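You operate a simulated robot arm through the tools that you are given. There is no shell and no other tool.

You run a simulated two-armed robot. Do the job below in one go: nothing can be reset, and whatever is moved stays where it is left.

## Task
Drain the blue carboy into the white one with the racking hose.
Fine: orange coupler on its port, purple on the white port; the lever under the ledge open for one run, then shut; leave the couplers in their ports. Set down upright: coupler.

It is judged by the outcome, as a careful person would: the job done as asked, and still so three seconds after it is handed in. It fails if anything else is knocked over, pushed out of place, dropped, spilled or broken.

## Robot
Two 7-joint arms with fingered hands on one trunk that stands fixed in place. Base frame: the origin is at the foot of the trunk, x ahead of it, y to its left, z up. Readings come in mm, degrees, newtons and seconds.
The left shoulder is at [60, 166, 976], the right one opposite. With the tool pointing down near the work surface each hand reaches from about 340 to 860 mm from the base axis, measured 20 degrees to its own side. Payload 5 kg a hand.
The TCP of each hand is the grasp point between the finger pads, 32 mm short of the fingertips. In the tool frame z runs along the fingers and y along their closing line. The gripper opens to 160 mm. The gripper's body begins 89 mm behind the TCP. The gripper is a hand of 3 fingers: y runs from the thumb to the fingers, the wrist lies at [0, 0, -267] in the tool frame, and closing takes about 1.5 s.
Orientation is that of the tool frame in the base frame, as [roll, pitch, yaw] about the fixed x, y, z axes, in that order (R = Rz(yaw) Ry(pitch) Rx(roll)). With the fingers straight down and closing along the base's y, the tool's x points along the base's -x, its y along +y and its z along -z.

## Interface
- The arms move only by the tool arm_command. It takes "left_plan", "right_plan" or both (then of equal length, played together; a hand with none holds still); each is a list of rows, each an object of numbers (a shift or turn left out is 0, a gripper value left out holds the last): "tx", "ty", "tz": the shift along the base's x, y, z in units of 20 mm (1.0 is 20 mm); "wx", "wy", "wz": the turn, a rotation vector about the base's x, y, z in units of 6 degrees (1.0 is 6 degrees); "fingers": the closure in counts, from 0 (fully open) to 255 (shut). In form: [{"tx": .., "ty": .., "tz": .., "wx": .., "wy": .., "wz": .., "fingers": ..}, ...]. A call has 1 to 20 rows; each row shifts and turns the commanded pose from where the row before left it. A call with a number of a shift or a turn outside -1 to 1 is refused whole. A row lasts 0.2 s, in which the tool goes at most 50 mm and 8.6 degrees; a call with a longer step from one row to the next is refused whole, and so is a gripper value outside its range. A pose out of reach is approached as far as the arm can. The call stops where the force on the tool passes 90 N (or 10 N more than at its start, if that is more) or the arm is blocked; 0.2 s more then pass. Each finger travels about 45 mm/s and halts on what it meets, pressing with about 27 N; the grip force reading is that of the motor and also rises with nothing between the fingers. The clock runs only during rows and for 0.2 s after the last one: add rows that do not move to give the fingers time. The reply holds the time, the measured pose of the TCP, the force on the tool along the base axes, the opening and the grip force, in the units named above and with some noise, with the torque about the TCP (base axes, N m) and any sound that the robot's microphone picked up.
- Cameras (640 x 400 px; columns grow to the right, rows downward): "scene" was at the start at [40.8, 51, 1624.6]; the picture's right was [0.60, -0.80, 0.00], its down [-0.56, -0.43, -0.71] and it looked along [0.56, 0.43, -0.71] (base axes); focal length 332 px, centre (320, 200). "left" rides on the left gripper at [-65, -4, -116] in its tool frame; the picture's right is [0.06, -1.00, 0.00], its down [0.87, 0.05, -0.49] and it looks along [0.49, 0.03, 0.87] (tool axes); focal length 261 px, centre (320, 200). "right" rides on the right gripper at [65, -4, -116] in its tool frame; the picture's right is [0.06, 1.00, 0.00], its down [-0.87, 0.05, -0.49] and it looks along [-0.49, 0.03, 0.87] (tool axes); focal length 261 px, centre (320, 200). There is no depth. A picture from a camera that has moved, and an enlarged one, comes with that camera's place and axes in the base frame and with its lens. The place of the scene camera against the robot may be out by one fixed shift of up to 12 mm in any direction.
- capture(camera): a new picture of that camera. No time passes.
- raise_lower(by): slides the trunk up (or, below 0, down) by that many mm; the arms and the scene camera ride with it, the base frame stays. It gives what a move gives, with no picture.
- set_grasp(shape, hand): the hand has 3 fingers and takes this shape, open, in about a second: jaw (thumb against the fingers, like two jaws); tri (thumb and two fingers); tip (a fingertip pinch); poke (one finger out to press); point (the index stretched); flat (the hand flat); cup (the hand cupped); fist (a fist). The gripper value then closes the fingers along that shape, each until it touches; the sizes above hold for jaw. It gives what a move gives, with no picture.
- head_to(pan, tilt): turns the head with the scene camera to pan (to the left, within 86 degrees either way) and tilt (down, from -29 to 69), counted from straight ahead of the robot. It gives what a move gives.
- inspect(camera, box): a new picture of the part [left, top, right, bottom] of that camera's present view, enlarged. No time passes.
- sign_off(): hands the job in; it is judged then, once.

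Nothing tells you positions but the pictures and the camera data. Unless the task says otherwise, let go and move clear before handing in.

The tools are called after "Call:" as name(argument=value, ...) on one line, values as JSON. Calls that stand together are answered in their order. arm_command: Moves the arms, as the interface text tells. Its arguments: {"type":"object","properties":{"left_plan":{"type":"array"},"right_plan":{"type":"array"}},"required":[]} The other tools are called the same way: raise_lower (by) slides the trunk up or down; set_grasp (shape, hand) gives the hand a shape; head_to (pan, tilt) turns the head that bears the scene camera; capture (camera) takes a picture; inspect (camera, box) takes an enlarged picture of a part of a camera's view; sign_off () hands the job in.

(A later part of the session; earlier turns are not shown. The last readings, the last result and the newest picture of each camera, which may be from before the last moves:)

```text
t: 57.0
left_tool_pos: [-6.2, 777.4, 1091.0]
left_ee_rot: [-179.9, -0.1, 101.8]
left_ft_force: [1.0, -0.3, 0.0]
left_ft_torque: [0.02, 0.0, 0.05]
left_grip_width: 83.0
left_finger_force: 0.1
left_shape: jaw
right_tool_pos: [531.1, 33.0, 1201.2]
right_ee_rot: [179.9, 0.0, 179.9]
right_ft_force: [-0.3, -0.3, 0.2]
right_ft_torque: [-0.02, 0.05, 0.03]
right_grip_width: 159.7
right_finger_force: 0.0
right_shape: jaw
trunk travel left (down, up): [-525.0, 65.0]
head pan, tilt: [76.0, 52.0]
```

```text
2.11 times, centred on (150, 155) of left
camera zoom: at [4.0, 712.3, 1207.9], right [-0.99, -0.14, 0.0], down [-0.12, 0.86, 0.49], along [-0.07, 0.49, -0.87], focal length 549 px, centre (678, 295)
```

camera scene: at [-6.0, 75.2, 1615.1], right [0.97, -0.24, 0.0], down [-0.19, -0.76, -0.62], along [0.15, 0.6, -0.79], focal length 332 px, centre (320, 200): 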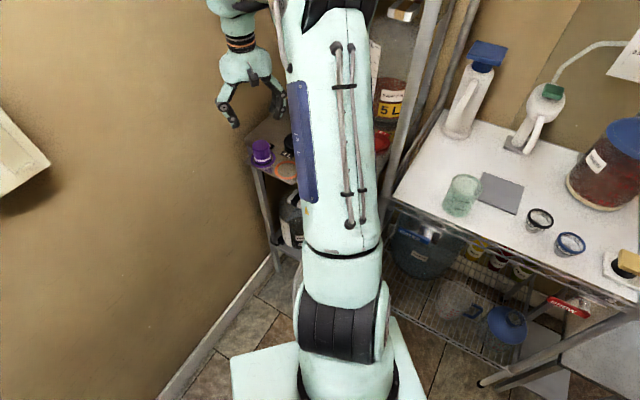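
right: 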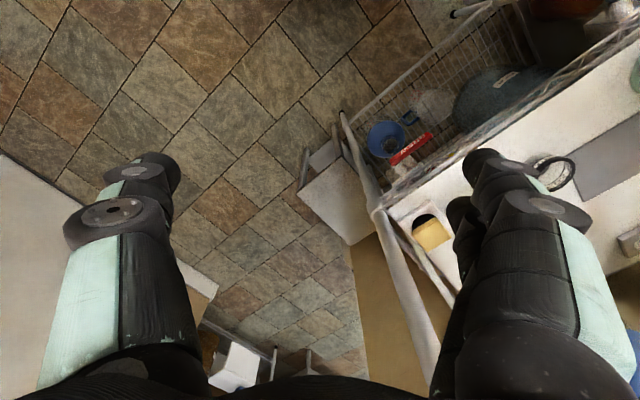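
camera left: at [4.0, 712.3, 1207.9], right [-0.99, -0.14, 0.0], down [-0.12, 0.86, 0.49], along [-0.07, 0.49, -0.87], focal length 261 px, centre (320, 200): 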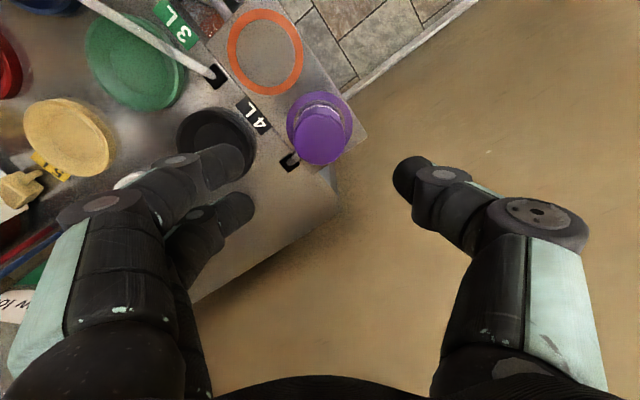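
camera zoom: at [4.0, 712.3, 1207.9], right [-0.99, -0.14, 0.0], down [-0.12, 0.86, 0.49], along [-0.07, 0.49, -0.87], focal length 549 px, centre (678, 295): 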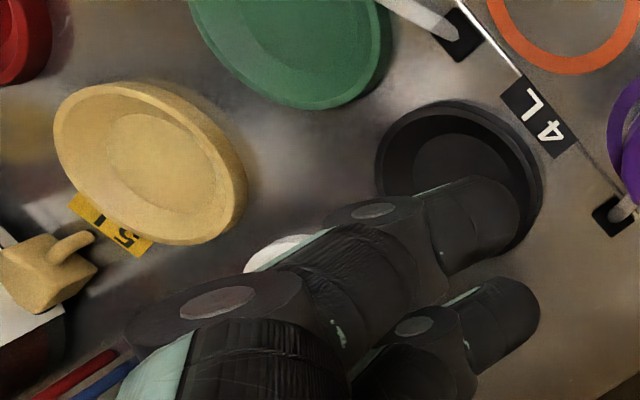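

The purple crown is at (-6, 783), which matches. I'll turn to yaw 90 so the fingers avoid its hose, and apply the 20° tilt.

Call:
arm_command(left_plan=[{"wz": -1, "ty": 0.27}, {"wz": -0.97}, {"wx": 0.833}, {"wx": 0.833}, {"wx": 0.833}, {"wx": 0.833}, {}, {}])

Call:
capture(camera="left")

Call:
inspect(camera="left", box=[200, 0, 440, 160])

Call:
capture(camera="scene")

```text
t: 58.8
left_tool_pos: [-3.4, 784.6, 1093.0]
left_ee_rot: [-179.9, -20.1, 89.9]
left_ft_force: [0.1, 0.6, -0.6]
left_ft_torque: [0.01, -0.01, 0.0]
left_grip_width: 82.9
left_finger_force: 0.0
left_shape: jaw
right_tool_pos: [529.8, 33.1, 1202.3]
right_ee_rot: [179.9, -0.1, 179.9]
right_ft_force: [-0.8, 0.0, 0.9]
right_ft_torque: [0.02, 0.01, 0.02]
right_grip_width: 160.0
right_finger_force: 0.1
right_shape: jaw
trunk travel left (down, up): [-525.0, 65.0]
head pan, tilt: [76.0, 52.0]
```

```text
taken
camera left: at [-8.0, 682.7, 1178.7], right [-1.0, 0.06, 0.02], down [0.06, 0.65, 0.76], along [0.03, 0.76, -0.65], focal length 261 px, centre (320, 200)
```

left: 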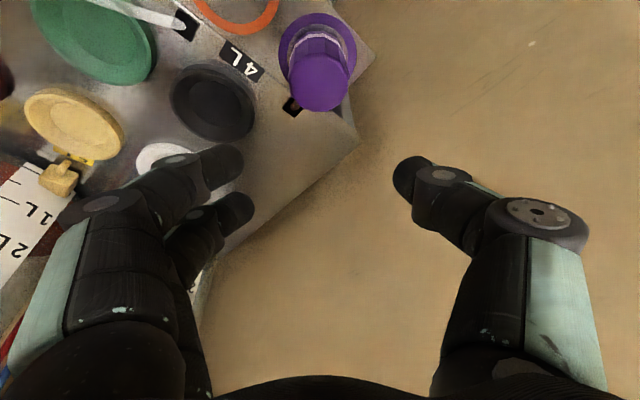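

```text
2.50 times, centred on (320, 80) of left
camera zoom: at [-8.0, 682.7, 1178.7], right [-1.0, 0.06, 0.02], down [0.06, 0.65, 0.76], along [0.03, 0.76, -0.65], focal length 652 px, centre (320, 500)
```

zoom: 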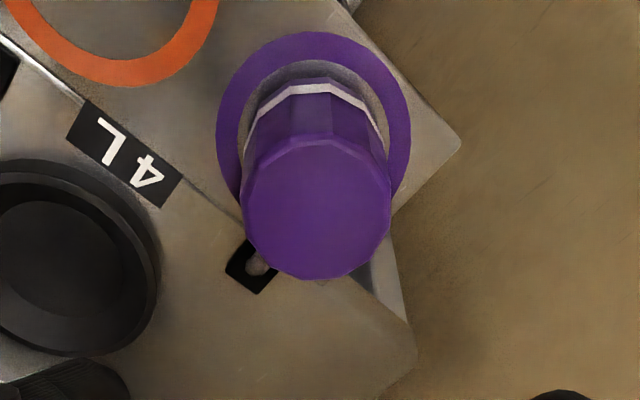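

```text
taken
camera scene: at [-5.9, 74.8, 1615.2], right [0.97, -0.24, 0.0], down [-0.19, -0.76, -0.62], along [0.15, 0.6, -0.79], focal length 332 px, centre (320, 200)
```

scene: 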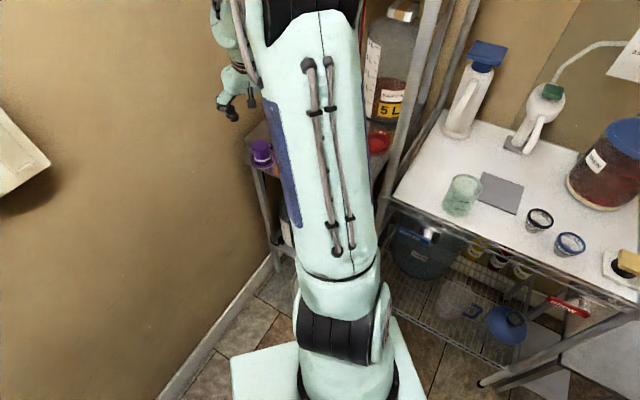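

Call:
arm_command(left_plan=[{"tx": -0.05, "ty": -0.12, "tz": -0.8}, {"tz": -1}, {"tz": -1}, {"tz": -1}, {"tz": -0.9}, {}])

Call:
capture(camera="left")

Call:
inspect(camera="left", box=[200, 60, 440, 220])

```text
t: 60.2
left_tool_pos: [-4.8, 781.1, 998.5]
left_ee_rot: [-179.8, -20.0, 89.9]
left_ft_force: [0.5, -0.5, -0.3]
left_ft_torque: [0.04, -0.04, -0.02]
left_grip_width: 82.9
left_finger_force: 0.0
left_shape: jaw
right_tool_pos: [530.8, 32.6, 1202.4]
right_ee_rot: [179.9, -0.1, 180.0]
right_ft_force: [0.1, 0.3, 0.0]
right_ft_torque: [0.01, 0.0, -0.01]
right_grip_width: 159.7
right_finger_force: 0.2
right_shape: jaw
trunk travel left (down, up): [-525.0, 65.0]
head pan, tilt: [76.0, 52.0]
```

```text
taken
camera left: at [-8.9, 679.9, 1084.8], right [-1.0, 0.06, 0.02], down [0.06, 0.65, 0.76], along [0.03, 0.76, -0.65], focal length 261 px, centre (320, 200)
```

left: 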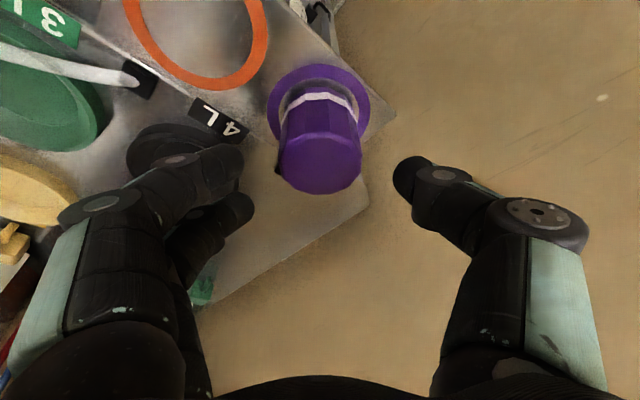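

```text
2.50 times, centred on (320, 140) of left
camera zoom: at [-8.9, 679.9, 1084.8], right [-1.0, 0.06, 0.02], down [0.06, 0.65, 0.76], along [0.03, 0.76, -0.65], focal length 652 px, centre (320, 350)
```

zoom: 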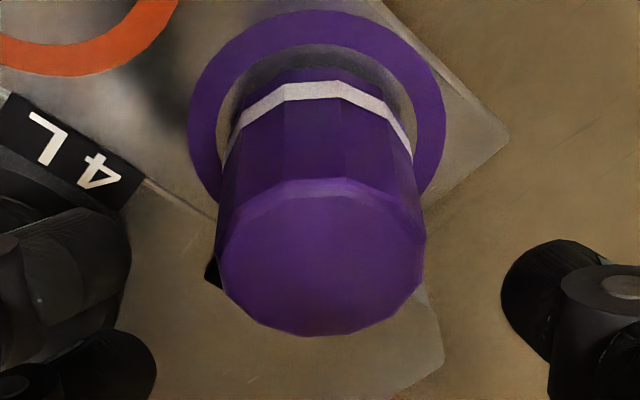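

Call:
arm_command(left_plan=[{"tz": -0.8}, {"tz": -0.7}, {"tz": -0.6}, {}])

Call:
inspect(camera="left", box=[180, 80, 460, 270])

```text
t: 61.2
left_tool_pos: [-5.6, 783.1, 957.1]
left_ee_rot: [-179.8, -20.3, 90.0]
left_ft_force: [1.4, 1.5, 18.3]
left_ft_torque: [-0.09, -0.96, 0.11]
left_grip_width: 82.7
left_finger_force: 0.0
left_shape: jaw
right_tool_pos: [530.4, 33.7, 1203.2]
right_ee_rot: [179.9, 0.0, 179.8]
right_ft_force: [0.8, 0.4, -0.5]
right_ft_torque: [0.0, 0.01, 0.05]
right_grip_width: 160.0
right_finger_force: 0.0
right_shape: jaw
trunk travel left (down, up): [-525.0, 65.0]
head pan, tilt: [76.0, 52.0]
```

```text
2.11 times, centred on (320, 175) of left
camera zoom: at [-9.2, 680.8, 1043.6], right [-1.0, 0.06, 0.02], down [0.06, 0.64, 0.76], along [0.03, 0.76, -0.65], focal length 549 px, centre (320, 253)
```

zoom: 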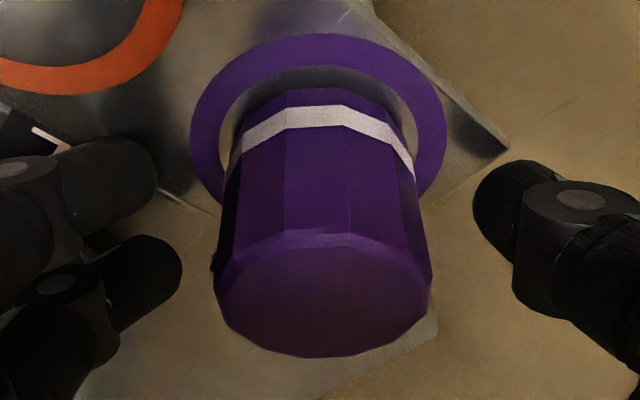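

The lower fingertip touched the deck lightly, so I'll rise 6 mm and close there.

Call:
arm_command(left_plan=[{"tz": 0.3}, {}, {}])

Call:
arm_command(left_plan=[{"fingers": 160}, {}, {"fingers": 200}, {}, {"fingers": 230}, {}, {}, {}])

Call:
inspect(camera="left", box=[180, 80, 460, 270])

```text
t: 62.0
left_tool_pos: [-6.1, 782.8, 960.7]
left_ee_rot: [-179.9, -19.9, 90.0]
left_ft_force: [-0.8, 0.0, 0.0]
left_ft_torque: [0.0, -0.01, 0.0]
left_grip_width: 83.0
left_finger_force: 0.0
left_shape: jaw
right_tool_pos: [530.7, 34.3, 1202.6]
right_ee_rot: [179.9, 0.0, 179.9]
right_ft_force: [0.1, 0.6, 1.0]
right_ft_torque: [0.0, 0.01, -0.01]
right_grip_width: 159.8
right_finger_force: 0.1
right_shape: jaw
trunk travel left (down, up): [-525.0, 65.0]
head pan, tilt: [76.0, 52.0]
```

```text
t: 63.8
left_tool_pos: [-5.1, 782.7, 961.4]
left_ee_rot: [-179.9, -20.1, 90.0]
left_ft_force: [0.4, 0.3, 0.5]
left_ft_torque: [0.0, -0.02, 0.01]
left_grip_width: 38.7
left_finger_force: 27.3
left_shape: jaw
right_tool_pos: [532.0, 32.9, 1201.4]
right_ee_rot: [179.9, 0.0, 179.9]
right_ft_force: [0.7, -0.4, 0.0]
right_ft_torque: [0.01, -0.01, 0.01]
right_grip_width: 159.7
right_finger_force: 0.1
right_shape: jaw
trunk travel left (down, up): [-525.0, 65.0]
head pan, tilt: [76.0, 52.0]
```

```text
2.11 times, centred on (320, 175) of left
camera zoom: at [-9.0, 681.2, 1047.7], right [-1.0, 0.06, 0.02], down [0.06, 0.65, 0.76], along [0.03, 0.76, -0.65], focal length 549 px, centre (320, 253)
```

zoom: 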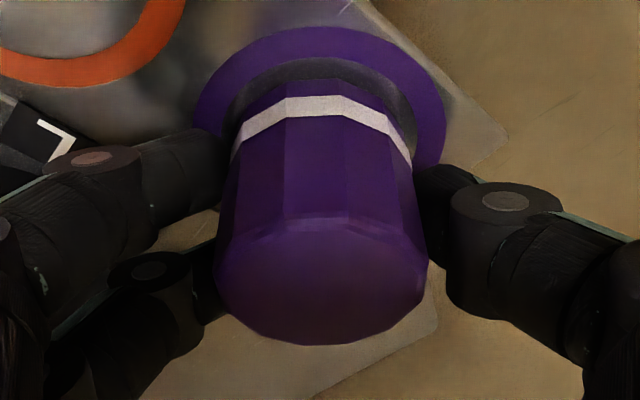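

Purple is gripped at 38.7 mm and 27 N. I'll lift it and carry it low over the deck toward the white 7 L port.

Call:
arm_command(left_plan=[{"tz": 0.3}, {"tz": 0.6}, {"tz": 0.8}, {"tz": 0.8}, {}])

Call:
inspect(camera="left", box=[160, 40, 480, 270])

Call:
arm_command(left_plan=[{"tx": 0.9, "ty": 0.55}, {"tx": 0.9, "ty": 0.55}, {"tx": 0.9, "ty": 0.55}, {"tx": 0.9, "ty": 0.55}, {"tx": 0.9, "ty": 0.55}, {"tx": 0.9, "ty": 0.55}, {}, {}])

Call:
capture(camera="left")

Call:
capture(camera="scene")

```text
t: 65.0
left_tool_pos: [-5.6, 782.4, 1010.4]
left_ee_rot: [-179.9, -20.1, 89.8]
left_ft_force: [-0.1, 0.4, -0.7]
left_ft_torque: [-0.03, -0.01, 0.01]
left_grip_width: 38.6
left_finger_force: 27.0
left_shape: jaw
right_tool_pos: [529.9, 33.8, 1201.9]
right_ee_rot: [179.9, 0.0, 179.9]
right_ft_force: [-0.3, 0.0, 0.6]
right_ft_torque: [0.03, 0.01, 0.0]
right_grip_width: 160.0
right_finger_force: 0.1
right_shape: jaw
trunk travel left (down, up): [-525.0, 65.0]
head pan, tilt: [76.0, 52.0]
```

```text
1.74 times, centred on (320, 155) of left
camera zoom: at [-9.2, 680.8, 1098.3], right [-1.0, 0.06, 0.02], down [0.06, 0.65, 0.76], along [0.03, 0.76, -0.65], focal length 453 px, centre (320, 278)
```

zoom: 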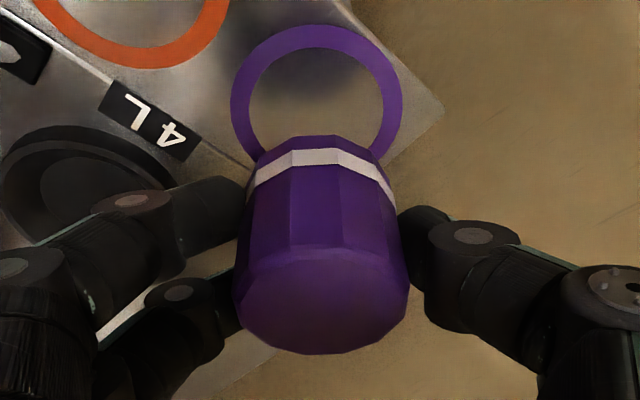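

```text
t: 66.8
left_tool_pos: [102.9, 848.4, 1008.6]
left_ee_rot: [-180.0, -20.1, 90.0]
left_ft_force: [0.1, 0.6, -1.6]
left_ft_torque: [-0.03, -0.02, 0.02]
left_grip_width: 38.4
left_finger_force: 27.4
left_shape: jaw
right_tool_pos: [530.6, 34.2, 1200.9]
right_ee_rot: [179.9, 0.0, 180.0]
right_ft_force: [0.3, -1.1, 0.0]
right_ft_torque: [0.01, 0.0, -0.01]
right_grip_width: 159.8
right_finger_force: 0.0
right_shape: jaw
trunk travel left (down, up): [-525.0, 65.0]
head pan, tilt: [76.0, 52.0]
```

```text
taken
camera left: at [98.4, 747.5, 1097.1], right [-1.0, 0.06, 0.02], down [0.06, 0.65, 0.76], along [0.03, 0.76, -0.65], focal length 261 px, centre (320, 200)
```

left: 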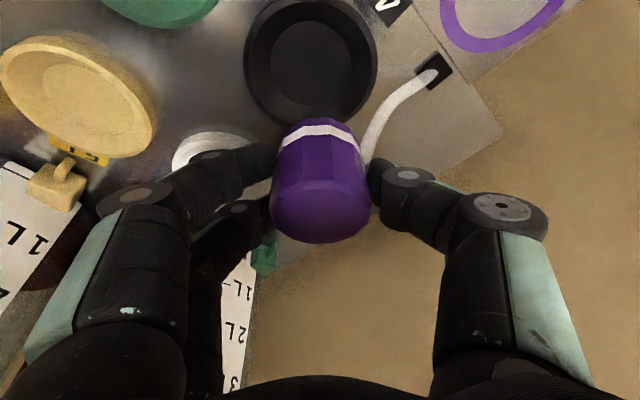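

```text
taken
camera scene: at [-5.7, 75.4, 1615.1], right [0.97, -0.24, 0.0], down [-0.19, -0.76, -0.62], along [0.15, 0.6, -0.79], focal length 332 px, centre (320, 200)
```

scene: 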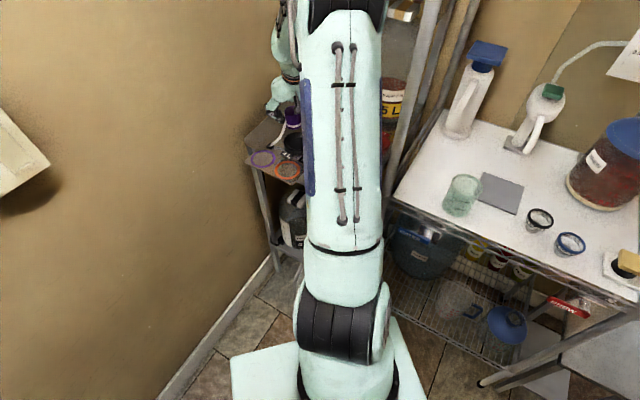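

Call:
inspect(camera="left", box=[140, 90, 300, 190])

Call:
inspect(camera="left", box=[0, 0, 400, 200])

```text
4.00 times, centred on (220, 140) of left
camera zoom: at [98.4, 747.5, 1097.1], right [-1.0, 0.06, 0.02], down [0.06, 0.65, 0.76], along [0.03, 0.76, -0.65], focal length 1043 px, centre (720, 440)
```

zoom: 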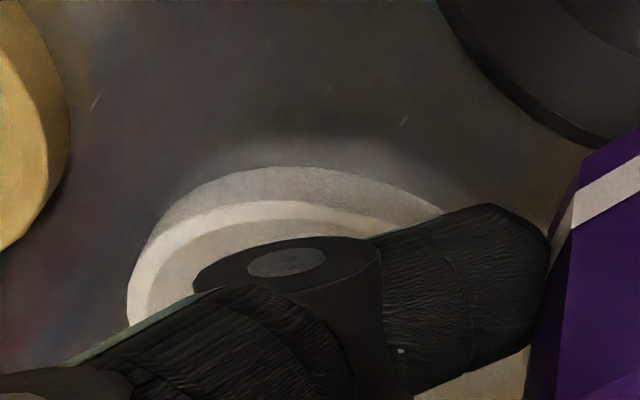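

```text
1.60 times, centred on (200, 100) of left
camera zoom: at [98.4, 747.5, 1097.1], right [-1.0, 0.06, 0.02], down [0.06, 0.65, 0.76], along [0.03, 0.76, -0.65], focal length 417 px, centre (512, 360)
```

zoom: 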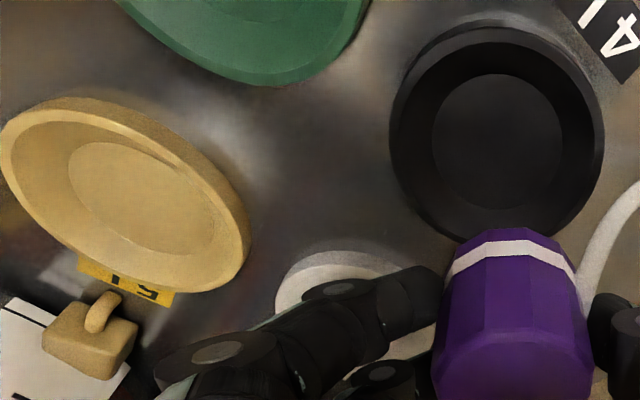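

The rim height is about 922. After correcting for perspective, the white port centre is about (194, 911). I'll move above it and check.

Call:
arm_command(left_plan=[{"tx": 0.9, "ty": 0.6}, {"tx": 0.9, "ty": 0.6}, {"tx": 0.9, "ty": 0.6}, {"tx": 0.9, "ty": 0.6}, {"tx": 0.95, "ty": 0.7}, {}, {}, {}])

Call:
capture(camera="left")

Call:
inspect(camera="left", box=[200, 60, 460, 260])

Call:
capture(camera="scene")

```text
t: 68.6
left_tool_pos: [193.8, 911.4, 1012.1]
left_ee_rot: [-179.9, -20.1, 89.9]
left_ft_force: [0.7, -0.4, -2.0]
left_ft_torque: [-0.03, 0.01, -0.03]
left_grip_width: 38.6
left_finger_force: 26.8
left_shape: jaw
right_tool_pos: [530.8, 34.1, 1202.1]
right_ee_rot: [180.0, -0.1, 179.8]
right_ft_force: [0.4, 0.3, -0.6]
right_ft_torque: [0.01, 0.0, 0.02]
right_grip_width: 160.0
right_finger_force: 0.2
right_shape: jaw
trunk travel left (down, up): [-525.0, 65.0]
head pan, tilt: [76.0, 52.0]
```

```text
taken
camera left: at [189.4, 809.4, 1097.7], right [-1.0, 0.06, 0.02], down [0.06, 0.65, 0.76], along [0.03, 0.76, -0.65], focal length 261 px, centre (320, 200)
```

left: 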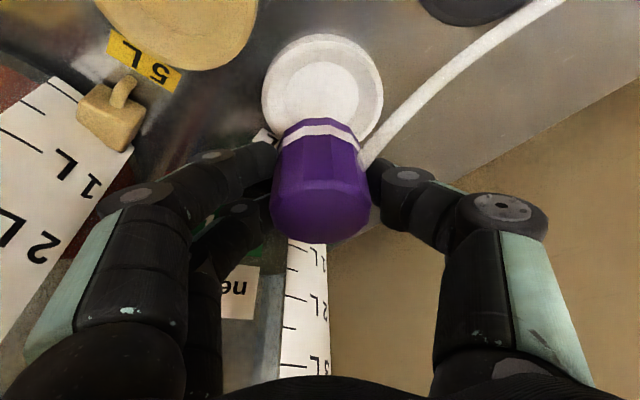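

```text
2.00 times, centred on (330, 160) of left
camera zoom: at [189.4, 809.4, 1097.7], right [-1.0, 0.06, 0.02], down [0.06, 0.65, 0.76], along [0.03, 0.76, -0.65], focal length 521 px, centre (300, 280)
```

zoom: 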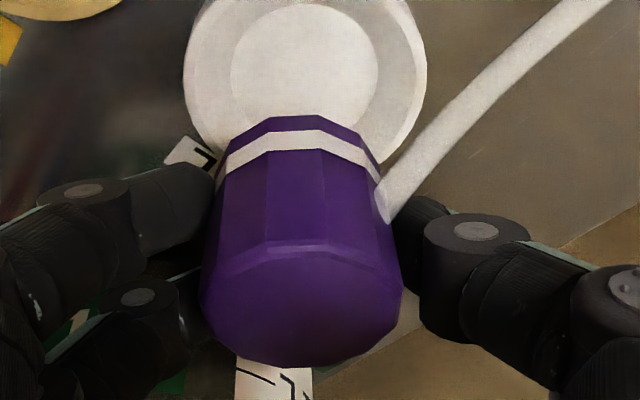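

```text
taken
camera scene: at [-5.9, 75.2, 1615.1], right [0.97, -0.24, 0.0], down [-0.19, -0.76, -0.62], along [0.15, 0.6, -0.79], focal length 332 px, centre (320, 200)
```

scene: 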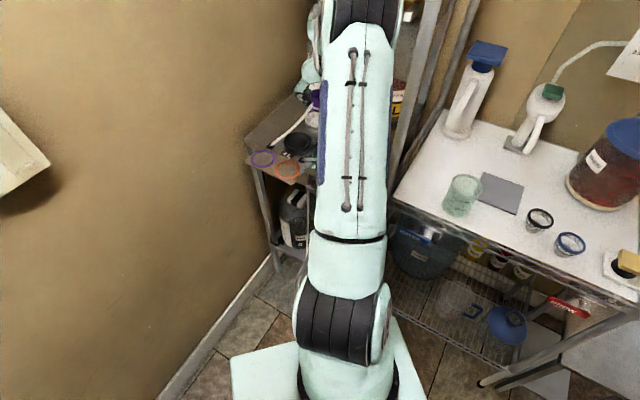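

The coupler is nearly aligned with the white dish. I'll shift about 2 mm toward -x and lower to just above the dish.

Call:
arm_command(left_plan=[{"tx": -0.12, "ty": -0.04, "tz": -0.4}, {"tz": -0.6}, {"tz": -0.5}, {}, {}])

Call:
inspect(camera="left", box=[200, 60, 460, 260])

```text
t: 69.8
left_tool_pos: [190.8, 910.8, 981.3]
left_ee_rot: [-180.0, -20.1, 89.9]
left_ft_force: [-0.4, 0.5, -0.8]
left_ft_torque: [0.0, 0.02, 0.04]
left_grip_width: 38.4
left_finger_force: 26.9
left_shape: jaw
right_tool_pos: [531.4, 32.6, 1201.7]
right_ee_rot: [179.9, -0.1, 179.8]
right_ft_force: [-0.2, -0.5, -0.1]
right_ft_torque: [0.02, -0.03, -0.03]
right_grip_width: 160.3
right_finger_force: 0.0
right_shape: jaw
trunk travel left (down, up): [-525.0, 65.0]
head pan, tilt: [76.0, 52.0]
```

```text
2.00 times, centred on (330, 160) of left
camera zoom: at [186.1, 808.8, 1068.4], right [-1.0, 0.06, 0.02], down [0.06, 0.65, 0.76], along [0.03, 0.76, -0.65], focal length 521 px, centre (300, 280)
```

zoom: 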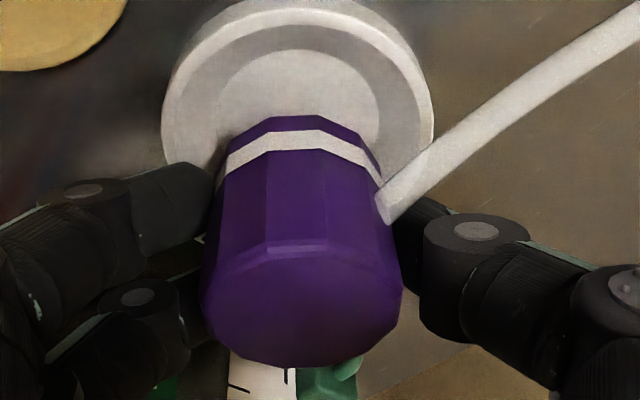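

Call:
arm_command(left_plan=[{"tx": 0.05, "tz": -0.15}, {"tz": -0.15}, {"tz": -0.1}, {}])

Call:
arm_command(left_plan=[{"tz": -0.1}, {"tz": -0.1}, {}])

Call:
inspect(camera="left", box=[200, 60, 460, 260])

```text
t: 70.8
left_tool_pos: [192.8, 910.4, 973.7]
left_ee_rot: [-179.8, -20.1, 89.9]
left_ft_force: [-0.7, 0.0, -2.4]
left_ft_torque: [0.01, 0.0, -0.02]
left_grip_width: 38.6
left_finger_force: 27.1
left_shape: jaw
right_tool_pos: [530.6, 33.7, 1202.1]
right_ee_rot: [179.9, 0.0, -180.0]
right_ft_force: [0.8, 0.1, 0.3]
right_ft_torque: [0.0, -0.01, 0.0]
right_grip_width: 159.8
right_finger_force: 0.0
right_shape: jaw
trunk travel left (down, up): [-525.0, 65.0]
head pan, tilt: [76.0, 52.0]
```

```text
t: 71.6
left_tool_pos: [193.2, 910.0, 969.6]
left_ee_rot: [-180.0, -20.0, 90.0]
left_ft_force: [-0.5, -1.2, -1.0]
left_ft_torque: [0.02, 0.01, -0.01]
left_grip_width: 38.7
left_finger_force: 27.3
left_shape: jaw
right_tool_pos: [530.8, 33.7, 1201.2]
right_ee_rot: [179.9, 0.0, 179.9]
right_ft_force: [0.2, -0.5, 0.2]
right_ft_torque: [-0.01, 0.0, 0.0]
right_grip_width: 160.2
right_finger_force: 0.0
right_shape: jaw
trunk travel left (down, up): [-525.0, 65.0]
head pan, tilt: [76.0, 52.0]
```

```text
2.00 times, centred on (330, 160) of left
camera zoom: at [188.4, 808.4, 1056.5], right [-1.0, 0.06, 0.02], down [0.06, 0.65, 0.76], along [0.03, 0.76, -0.65], focal length 521 px, centre (300, 280)
```

zoom: 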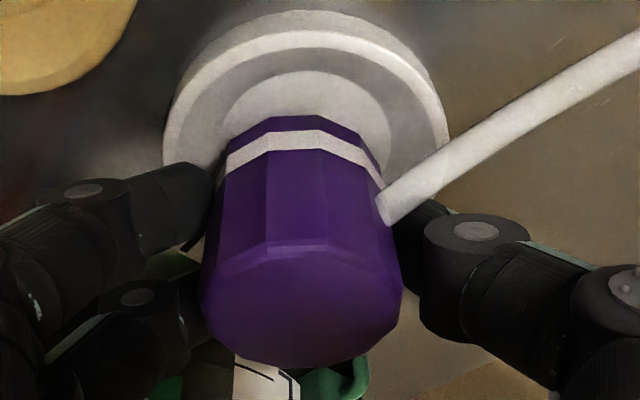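

Call:
arm_command(left_plan=[{"tx": -0.04, "tz": -0.08}, {"tz": -0.07}, {}])

Call:
arm_command(left_plan=[{"tz": -0.08}, {}])

```text
t: 72.4
left_tool_pos: [192.6, 910.1, 967.2]
left_ee_rot: [-179.9, -20.1, 89.9]
left_ft_force: [-0.4, 0.5, -1.7]
left_ft_torque: [0.0, -0.03, 0.02]
left_grip_width: 38.7
left_finger_force: 27.2
left_shape: jaw
right_tool_pos: [530.6, 34.0, 1201.6]
right_ee_rot: [179.8, 0.0, 179.8]
right_ft_force: [-0.1, 0.1, 0.3]
right_ft_torque: [0.01, -0.02, -0.03]
right_grip_width: 160.1
right_finger_force: 0.0
right_shape: jaw
trunk travel left (down, up): [-525.0, 65.0]
head pan, tilt: [76.0, 52.0]
```

```text
t: 73.0
left_tool_pos: [190.8, 910.4, 965.8]
left_ee_rot: [-179.8, -20.2, 89.9]
left_ft_force: [-0.9, 2.3, 4.9]
left_ft_torque: [-0.03, -0.2, 0.05]
left_grip_width: 38.6
left_finger_force: 27.5
left_shape: jaw
right_tool_pos: [531.8, 33.0, 1202.2]
right_ee_rot: [179.9, 0.0, 179.9]
right_ft_force: [-1.1, -1.3, 0.7]
right_ft_torque: [-0.01, 0.0, 0.0]
right_grip_width: 159.8
right_finger_force: 0.0
right_shape: jaw
trunk travel left (down, up): [-525.0, 65.0]
head pan, tilt: [76.0, 52.0]
```

Call:
arm_command(left_plan=[{"tz": -0.06}, {}])

Call:
inspect(camera="left", box=[220, 80, 400, 200])

```text
t: 73.6
left_tool_pos: [191.3, 909.7, 965.8]
left_ee_rot: [-179.9, -20.2, 89.9]
left_ft_force: [-1.6, 2.4, 11.1]
left_ft_torque: [-0.02, -0.41, 0.11]
left_grip_width: 39.0
left_finger_force: 27.1
left_shape: jaw
right_tool_pos: [529.7, 32.0, 1202.3]
right_ee_rot: [179.8, 0.0, 179.9]
right_ft_force: [0.1, -0.1, -0.4]
right_ft_torque: [0.02, 0.01, -0.01]
right_grip_width: 159.9
right_finger_force: 0.0
right_shape: jaw
trunk travel left (down, up): [-525.0, 65.0]
head pan, tilt: [76.0, 52.0]
```

```text
3.33 times, centred on (310, 140) of left
camera zoom: at [187.2, 807.8, 1051.9], right [-1.0, 0.06, 0.02], down [0.06, 0.65, 0.76], along [0.03, 0.76, -0.65], focal length 869 px, centre (353, 400)
```

zoom: 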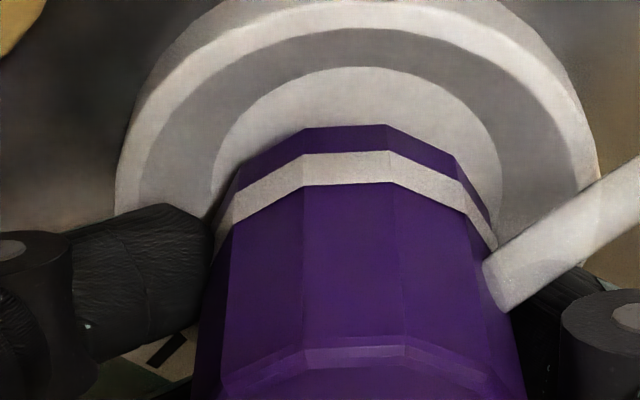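

The coupler is centred left to right and resting lightly, with part of the load perhaps on a fingertip against the rim. I'll ease up 1 mm and release slowly.

Call:
arm_command(left_plan=[{"tz": 0.05}, {"fingers": 195}, {"fingers": 185}, {}, {"fingers": 170}, {}, {"fingers": 150}, {}, {"fingers": 122}, {}, {}])

Call:
capture(camera="left")

Call:
inspect(camera="left", box=[200, 60, 460, 260])

```text
t: 76.0
left_tool_pos: [189.7, 909.3, 966.3]
left_ee_rot: [-179.9, -20.1, 90.1]
left_ft_force: [-9.2, 2.4, 7.2]
left_ft_torque: [-0.03, 0.03, -0.04]
left_grip_width: 76.2
left_finger_force: 0.0
left_shape: jaw
right_tool_pos: [529.7, 34.3, 1202.3]
right_ee_rot: [179.9, 0.0, -179.9]
right_ft_force: [0.5, 0.2, 0.4]
right_ft_torque: [-0.02, -0.01, -0.03]
right_grip_width: 160.1
right_finger_force: 0.1
right_shape: jaw
trunk travel left (down, up): [-525.0, 65.0]
head pan, tilt: [76.0, 52.0]
```

```text
taken
camera left: at [185.9, 807.5, 1052.3], right [-1.0, 0.06, 0.02], down [0.06, 0.65, 0.76], along [0.03, 0.76, -0.65], focal length 261 px, centre (320, 200)
```

left: 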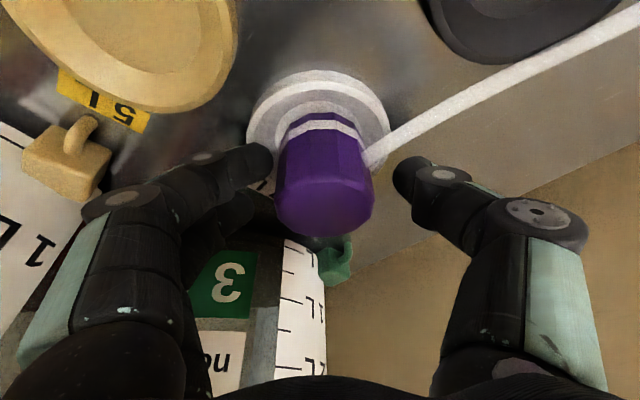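

```text
2.00 times, centred on (330, 160) of left
camera zoom: at [185.9, 807.5, 1052.3], right [-1.0, 0.06, 0.02], down [0.06, 0.65, 0.76], along [0.03, 0.76, -0.65], focal length 521 px, centre (300, 280)
```

zoom: 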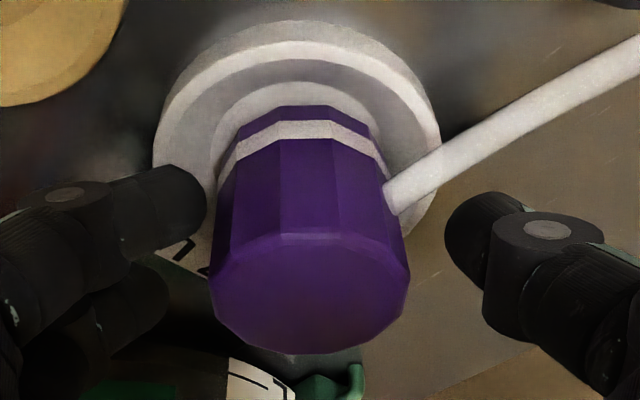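

The coupler is released and upright in the dish, but one fingertip is touching the inside of the rim. I'll close slightly to free it, then rise straight up.

Call:
arm_command(left_plan=[{"fingers": 136}, {}, {}])

Call:
inspect(camera="left", box=[200, 60, 460, 260])

```text
t: 76.8
left_tool_pos: [190.7, 910.7, 966.3]
left_ee_rot: [-179.9, -20.2, 90.0]
left_ft_force: [-5.7, 3.5, 8.6]
left_ft_torque: [0.07, -0.03, 0.07]
left_grip_width: 70.2
left_finger_force: 0.0
left_shape: jaw
right_tool_pos: [530.9, 33.9, 1201.7]
right_ee_rot: [180.0, 0.0, 179.9]
right_ft_force: [0.3, -0.6, 0.2]
right_ft_torque: [0.02, 0.01, -0.03]
right_grip_width: 159.7
right_finger_force: 0.1
right_shape: jaw
trunk travel left (down, up): [-525.0, 65.0]
head pan, tilt: [76.0, 52.0]
```

```text
2.00 times, centred on (330, 160) of left
camera zoom: at [186.9, 807.5, 1052.2], right [-1.0, 0.06, 0.02], down [0.06, 0.65, 0.76], along [0.03, 0.76, -0.65], focal length 521 px, centre (300, 280)
```

zoom: 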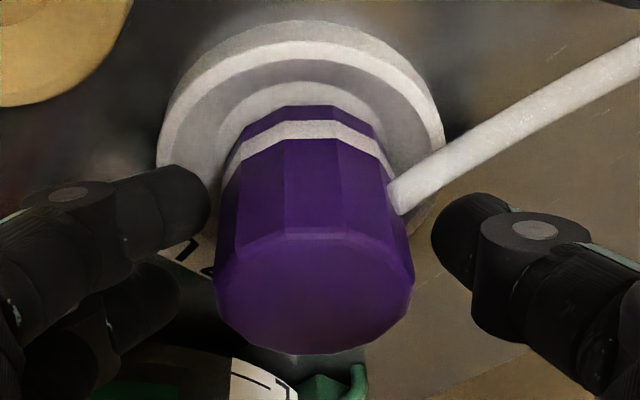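

Call:
arm_command(left_plan=[{"tz": 0.15}, {"tz": 0.2}, {}])

Call:
inspect(camera="left", box=[200, 60, 460, 260])

```text
t: 77.6
left_tool_pos: [190.2, 909.0, 970.7]
left_ee_rot: [-179.9, -20.0, 90.0]
left_ft_force: [-0.7, 0.3, -0.5]
left_ft_torque: [0.0, -0.03, -0.03]
left_grip_width: 74.9
left_finger_force: 0.0
left_shape: jaw
right_tool_pos: [529.8, 34.3, 1202.2]
right_ee_rot: [179.8, 0.0, -179.9]
right_ft_force: [-1.1, 0.4, 0.1]
right_ft_torque: [-0.02, 0.01, 0.01]
right_grip_width: 159.8
right_finger_force: 0.1
right_shape: jaw
trunk travel left (down, up): [-525.0, 65.0]
head pan, tilt: [76.0, 52.0]
```

```text
2.00 times, centred on (330, 160) of left
camera zoom: at [187.1, 807.5, 1058.5], right [-1.0, 0.06, 0.02], down [0.06, 0.65, 0.76], along [0.03, 0.76, -0.65], focal length 521 px, centre (300, 280)
```

zoom: 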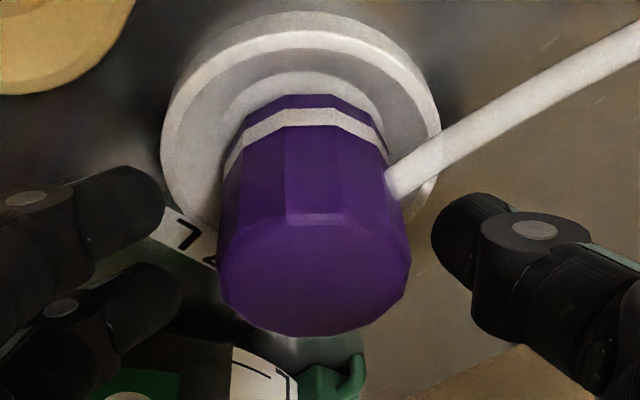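

The fingers are free, and the purple coupler sits upright and centred in the white dish. I'll rise just clear of it, then back away from under the upper shelf.

Call:
arm_command(left_plan=[{"tz": 0.5, "fingers": 125}, {"tz": 0.8}, {"tz": 0.8}, {"tz": 0.9}, {}])

Call:
arm_command(left_plan=[{"tx": -0.4, "ty": -0.9}, {"tx": -0.4, "ty": -0.9, "tz": 0.2}, {"tx": -0.4, "ty": -0.9, "tz": 0.5}, {"tx": -0.4, "ty": -0.9, "tz": 0.7}, {"tx": -0.4, "ty": -0.9, "tz": 0.7}, {"tx": -0.4, "ty": -0.9, "tz": 0.7}, {"tx": -0.4, "ty": -0.9, "tz": 0.7}, {"tx": -0.4, "ty": -0.9}, {"tx": -0.4, "ty": -0.9}, {"tx": -0.4, "ty": -0.9}, {}, {}])

Call:
capture(camera="left")

Call:
capture(camera="scene")

```text
t: 78.8
left_tool_pos: [190.8, 909.3, 1033.0]
left_ee_rot: [-179.9, -20.0, 89.9]
left_ft_force: [-0.2, 0.4, -0.1]
left_ft_torque: [-0.01, -0.04, 0.02]
left_grip_width: 80.8
left_finger_force: 0.0
left_shape: jaw
right_tool_pos: [531.6, 33.8, 1201.4]
right_ee_rot: [180.0, 0.1, 179.9]
right_ft_force: [0.3, 0.0, 0.3]
right_ft_torque: [0.01, -0.02, -0.03]
right_grip_width: 159.9
right_finger_force: 0.0
right_shape: jaw
trunk travel left (down, up): [-525.0, 65.0]
head pan, tilt: [76.0, 52.0]
```

```text
t: 81.4
left_tool_pos: [112.0, 730.8, 1101.3]
left_ee_rot: [-179.9, -20.1, 89.9]
left_ft_force: [0.2, 0.1, 0.1]
left_ft_torque: [-0.02, 0.02, -0.02]
left_grip_width: 80.8
left_finger_force: 0.0
left_shape: jaw
right_tool_pos: [530.6, 33.9, 1201.7]
right_ee_rot: [179.9, 0.0, 179.9]
right_ft_force: [-0.3, -0.6, -0.5]
right_ft_torque: [0.04, 0.02, -0.02]
right_grip_width: 160.0
right_finger_force: 0.0
right_shape: jaw
trunk travel left (down, up): [-525.0, 65.0]
head pan, tilt: [76.0, 52.0]
```

```text
taken
camera left: at [107.4, 628.3, 1188.2], right [-1.0, 0.06, 0.02], down [0.06, 0.65, 0.76], along [0.03, 0.76, -0.65], focal length 261 px, centre (320, 200)
```

left: 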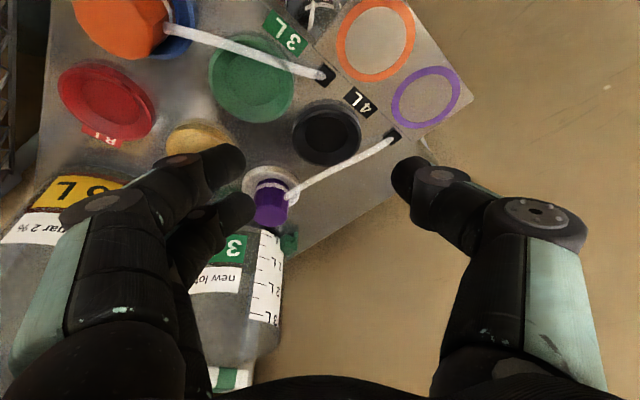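

```text
taken
camera scene: at [-6.0, 74.9, 1615.2], right [0.97, -0.24, 0.0], down [-0.19, -0.76, -0.62], along [0.15, 0.6, -0.79], focal length 332 px, centre (320, 200)
```

scene: 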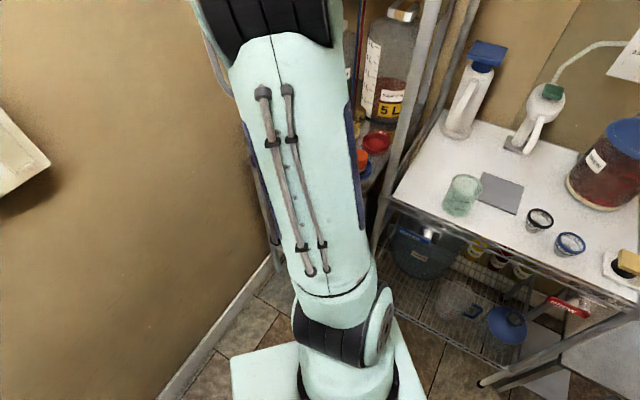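

Both couplers are placed, with hoses running back to the tray. I'll move out in front of the rack, turn to face it, and shape the hand with one finger out for the lever.

Call:
arm_command(left_plan=[{"wx": -0.83, "tx": -0.5, "ty": -0.8}, {"wx": -0.83, "tx": -0.5, "ty": -0.8}, {"wx": -0.83, "tx": -0.5, "ty": -0.8}, {"wx": -0.83, "tx": -0.5, "ty": -0.8}, {"wz": -1, "tx": -0.3, "ty": -0.8}, {"wz": -1, "tx": -0.3, "ty": -0.8}, {"wz": -1, "ty": -0.8}, {"wz": -1, "ty": -0.8}, {"wz": -1, "ty": -0.8}, {"wz": -1}, {"wz": -1}, {"wz": -0.5}, {}])

Call:
set_grasp(hand="left", shape="poke")

Call:
capture(camera="left")

Call:
capture(camera="scene")

```text
t: 84.2
left_tool_pos: [60.2, 585.9, 1101.8]
left_ee_rot: [-179.9, -0.1, 44.9]
left_ft_force: [0.3, 0.0, 0.1]
left_ft_torque: [-0.01, -0.01, 0.0]
left_grip_width: 81.0
left_finger_force: 0.0
left_shape: jaw
right_tool_pos: [530.4, 32.2, 1201.9]
right_ee_rot: [180.0, -0.1, 179.9]
right_ft_force: [0.4, 0.0, 0.0]
right_ft_torque: [0.04, 0.06, 0.03]
right_grip_width: 159.9
right_finger_force: 0.1
right_shape: jaw
trunk travel left (down, up): [-525.0, 65.0]
head pan, tilt: [76.0, 52.0]
```

```text
t: 85.1
left_tool_pos: [59.2, 585.6, 1102.5]
left_ee_rot: [-179.8, -0.1, 44.9]
left_ft_force: [0.0, 0.5, 0.4]
left_ft_torque: [-0.03, 0.0, 0.0]
left_grip_width: 0.1
left_finger_force: 0.1
left_shape: poke
right_tool_pos: [531.0, 33.4, 1202.3]
right_ee_rot: [179.9, 0.0, 180.0]
right_ft_force: [0.3, 0.5, 0.5]
right_ft_torque: [-0.01, 0.0, 0.02]
right_grip_width: 159.9
right_finger_force: 0.0
right_shape: jaw
trunk travel left (down, up): [-525.0, 65.0]
head pan, tilt: [76.0, 52.0]
```

```text
taken
camera left: at [9.9, 541.1, 1218.2], right [-0.66, 0.75, 0.0], down [0.65, 0.57, 0.49], along [0.37, 0.33, -0.87], focal length 261 px, centre (320, 200)
```

left: 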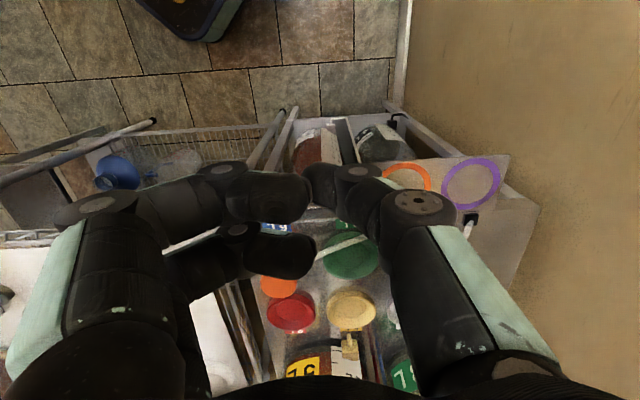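

```text
taken
camera scene: at [-5.9, 75.1, 1615.1], right [0.97, -0.24, 0.0], down [-0.19, -0.76, -0.62], along [0.15, 0.6, -0.79], focal length 332 px, centre (320, 200)
```

scene: 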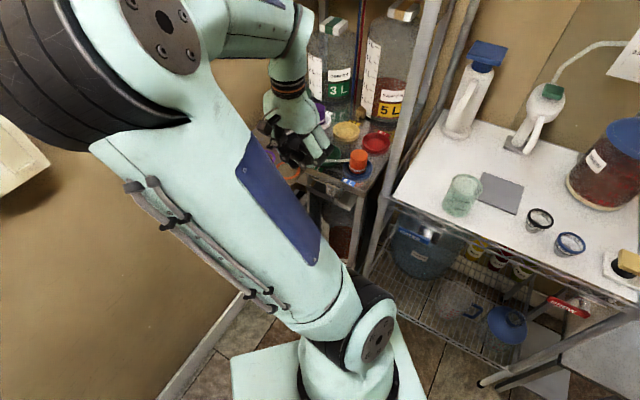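

Call:
inspect(camera="scene", box=[220, 60, 400, 220])

Call:
set_grasp(hand="left", shape="point")

Call:
capture(camera="left")

Call:
inspect(camera="scene", box=[220, 60, 400, 220])

```text
2.50 times, centred on (310, 140) of scene
camera zoom: at [-5.9, 75.1, 1615.1], right [0.97, -0.24, 0.0], down [-0.19, -0.76, -0.62], along [0.15, 0.6, -0.79], focal length 830 px, centre (345, 350)
```

zoom: 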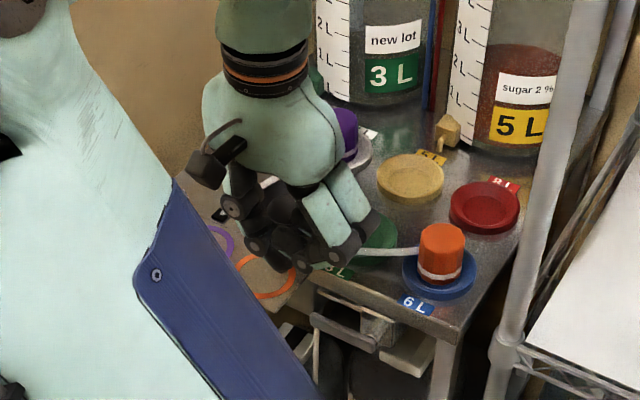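

```text
t: 86.0
left_tool_pos: [59.0, 585.4, 1101.8]
left_ee_rot: [-180.0, -0.2, 44.8]
left_ft_force: [-0.8, -0.4, -0.6]
left_ft_torque: [0.0, -0.01, -0.03]
left_grip_width: 0.0
left_finger_force: 0.0
left_shape: point
right_tool_pos: [530.6, 33.4, 1201.5]
right_ee_rot: [179.8, 0.0, 179.9]
right_ft_force: [0.2, -0.4, 0.9]
right_ft_torque: [0.01, -0.02, 0.03]
right_grip_width: 160.1
right_finger_force: 0.2
right_shape: jaw
trunk travel left (down, up): [-525.0, 65.0]
head pan, tilt: [76.0, 52.0]
```

```text
taken
camera left: at [9.8, 541.1, 1218.2], right [-0.66, 0.75, 0.0], down [0.65, 0.57, 0.49], along [0.37, 0.33, -0.87], focal length 261 px, centre (320, 200)
```

left: 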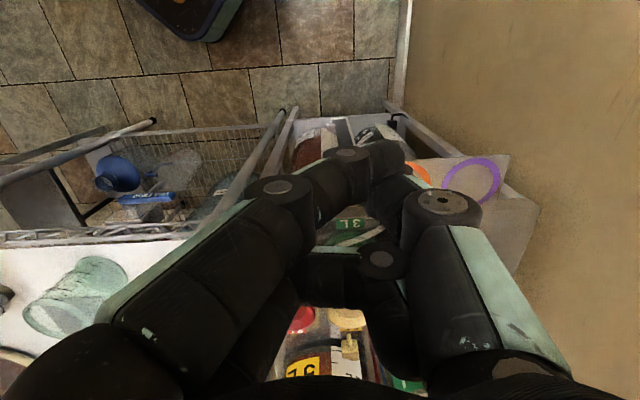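

```text
2.50 times, centred on (310, 140) of scene
camera zoom: at [-5.9, 75.1, 1615.1], right [0.97, -0.24, 0.0], down [-0.19, -0.76, -0.62], along [0.15, 0.6, -0.79], focal length 830 px, centre (345, 350)
```

zoom: 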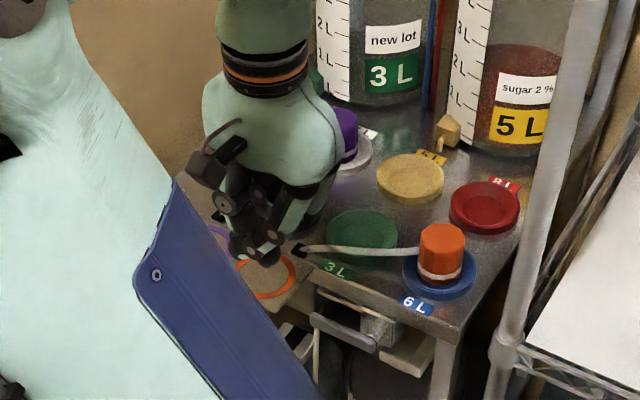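

I now have a clear view of the lever and of the orange coupler seated in the blue dish. The pointing shapes look awkward, so I'll use a closed jaw as the pusher and check its shape.

Call:
set_grasp(hand="left", shape="jaw")

Call:
arm_command(left_plan=[{"fingers": 150}, {}, {}, {"fingers": 255}, {}, {}, {}, {}, {}, {}, {}, {}, {}, {}])

Call:
capture(camera="left")

Call:
inspect(camera="scene", box=[220, 80, 400, 240])

```text
t: 86.9
left_tool_pos: [59.4, 585.6, 1102.0]
left_ee_rot: [-179.9, -0.2, 44.9]
left_ft_force: [0.1, 0.3, -0.1]
left_ft_torque: [0.04, -0.01, -0.05]
left_grip_width: 159.8
left_finger_force: 0.0
left_shape: jaw
right_tool_pos: [530.2, 34.3, 1202.2]
right_ee_rot: [179.9, -0.1, -180.0]
right_ft_force: [0.1, 0.0, -0.2]
right_ft_torque: [-0.01, 0.02, 0.02]
right_grip_width: 159.9
right_finger_force: 0.1
right_shape: jaw
trunk travel left (down, up): [-525.0, 65.0]
head pan, tilt: [76.0, 52.0]
```

```text
t: 89.9
left_tool_pos: [58.7, 585.0, 1101.8]
left_ee_rot: [-179.9, -0.2, 44.8]
left_ft_force: [0.5, -0.2, -0.1]
left_ft_torque: [0.02, 0.0, -0.04]
left_grip_width: 0.0
left_finger_force: 26.8
left_shape: jaw
right_tool_pos: [530.8, 32.5, 1202.2]
right_ee_rot: [180.0, -0.1, 179.9]
right_ft_force: [-0.3, 0.2, 1.0]
right_ft_torque: [0.01, -0.01, -0.01]
right_grip_width: 159.8
right_finger_force: 0.0
right_shape: jaw
trunk travel left (down, up): [-525.0, 65.0]
head pan, tilt: [76.0, 52.0]
```

```text
taken
camera left: at [9.9, 541.1, 1218.2], right [-0.66, 0.75, 0.0], down [0.65, 0.57, 0.49], along [0.37, 0.33, -0.87], focal length 261 px, centre (320, 200)
```

left: 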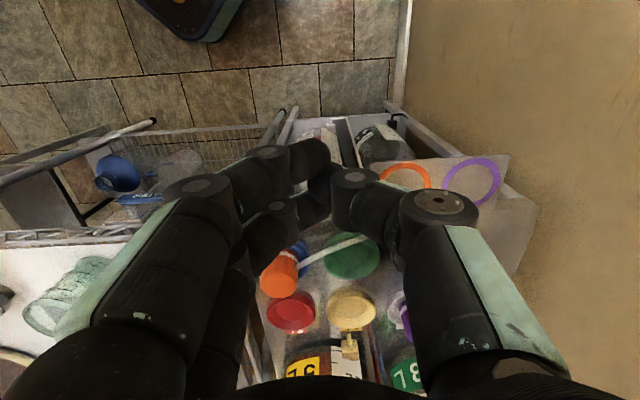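

```text
2.50 times, centred on (310, 160) of scene
camera zoom: at [-5.9, 75.1, 1615.1], right [0.97, -0.24, 0.0], down [-0.19, -0.76, -0.62], along [0.15, 0.6, -0.79], focal length 830 px, centre (345, 300)
```

zoom: 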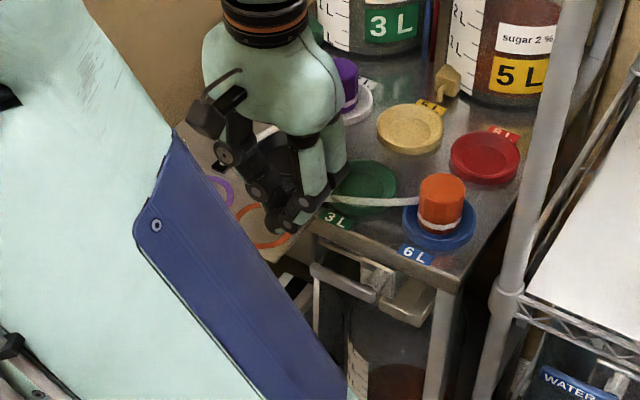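

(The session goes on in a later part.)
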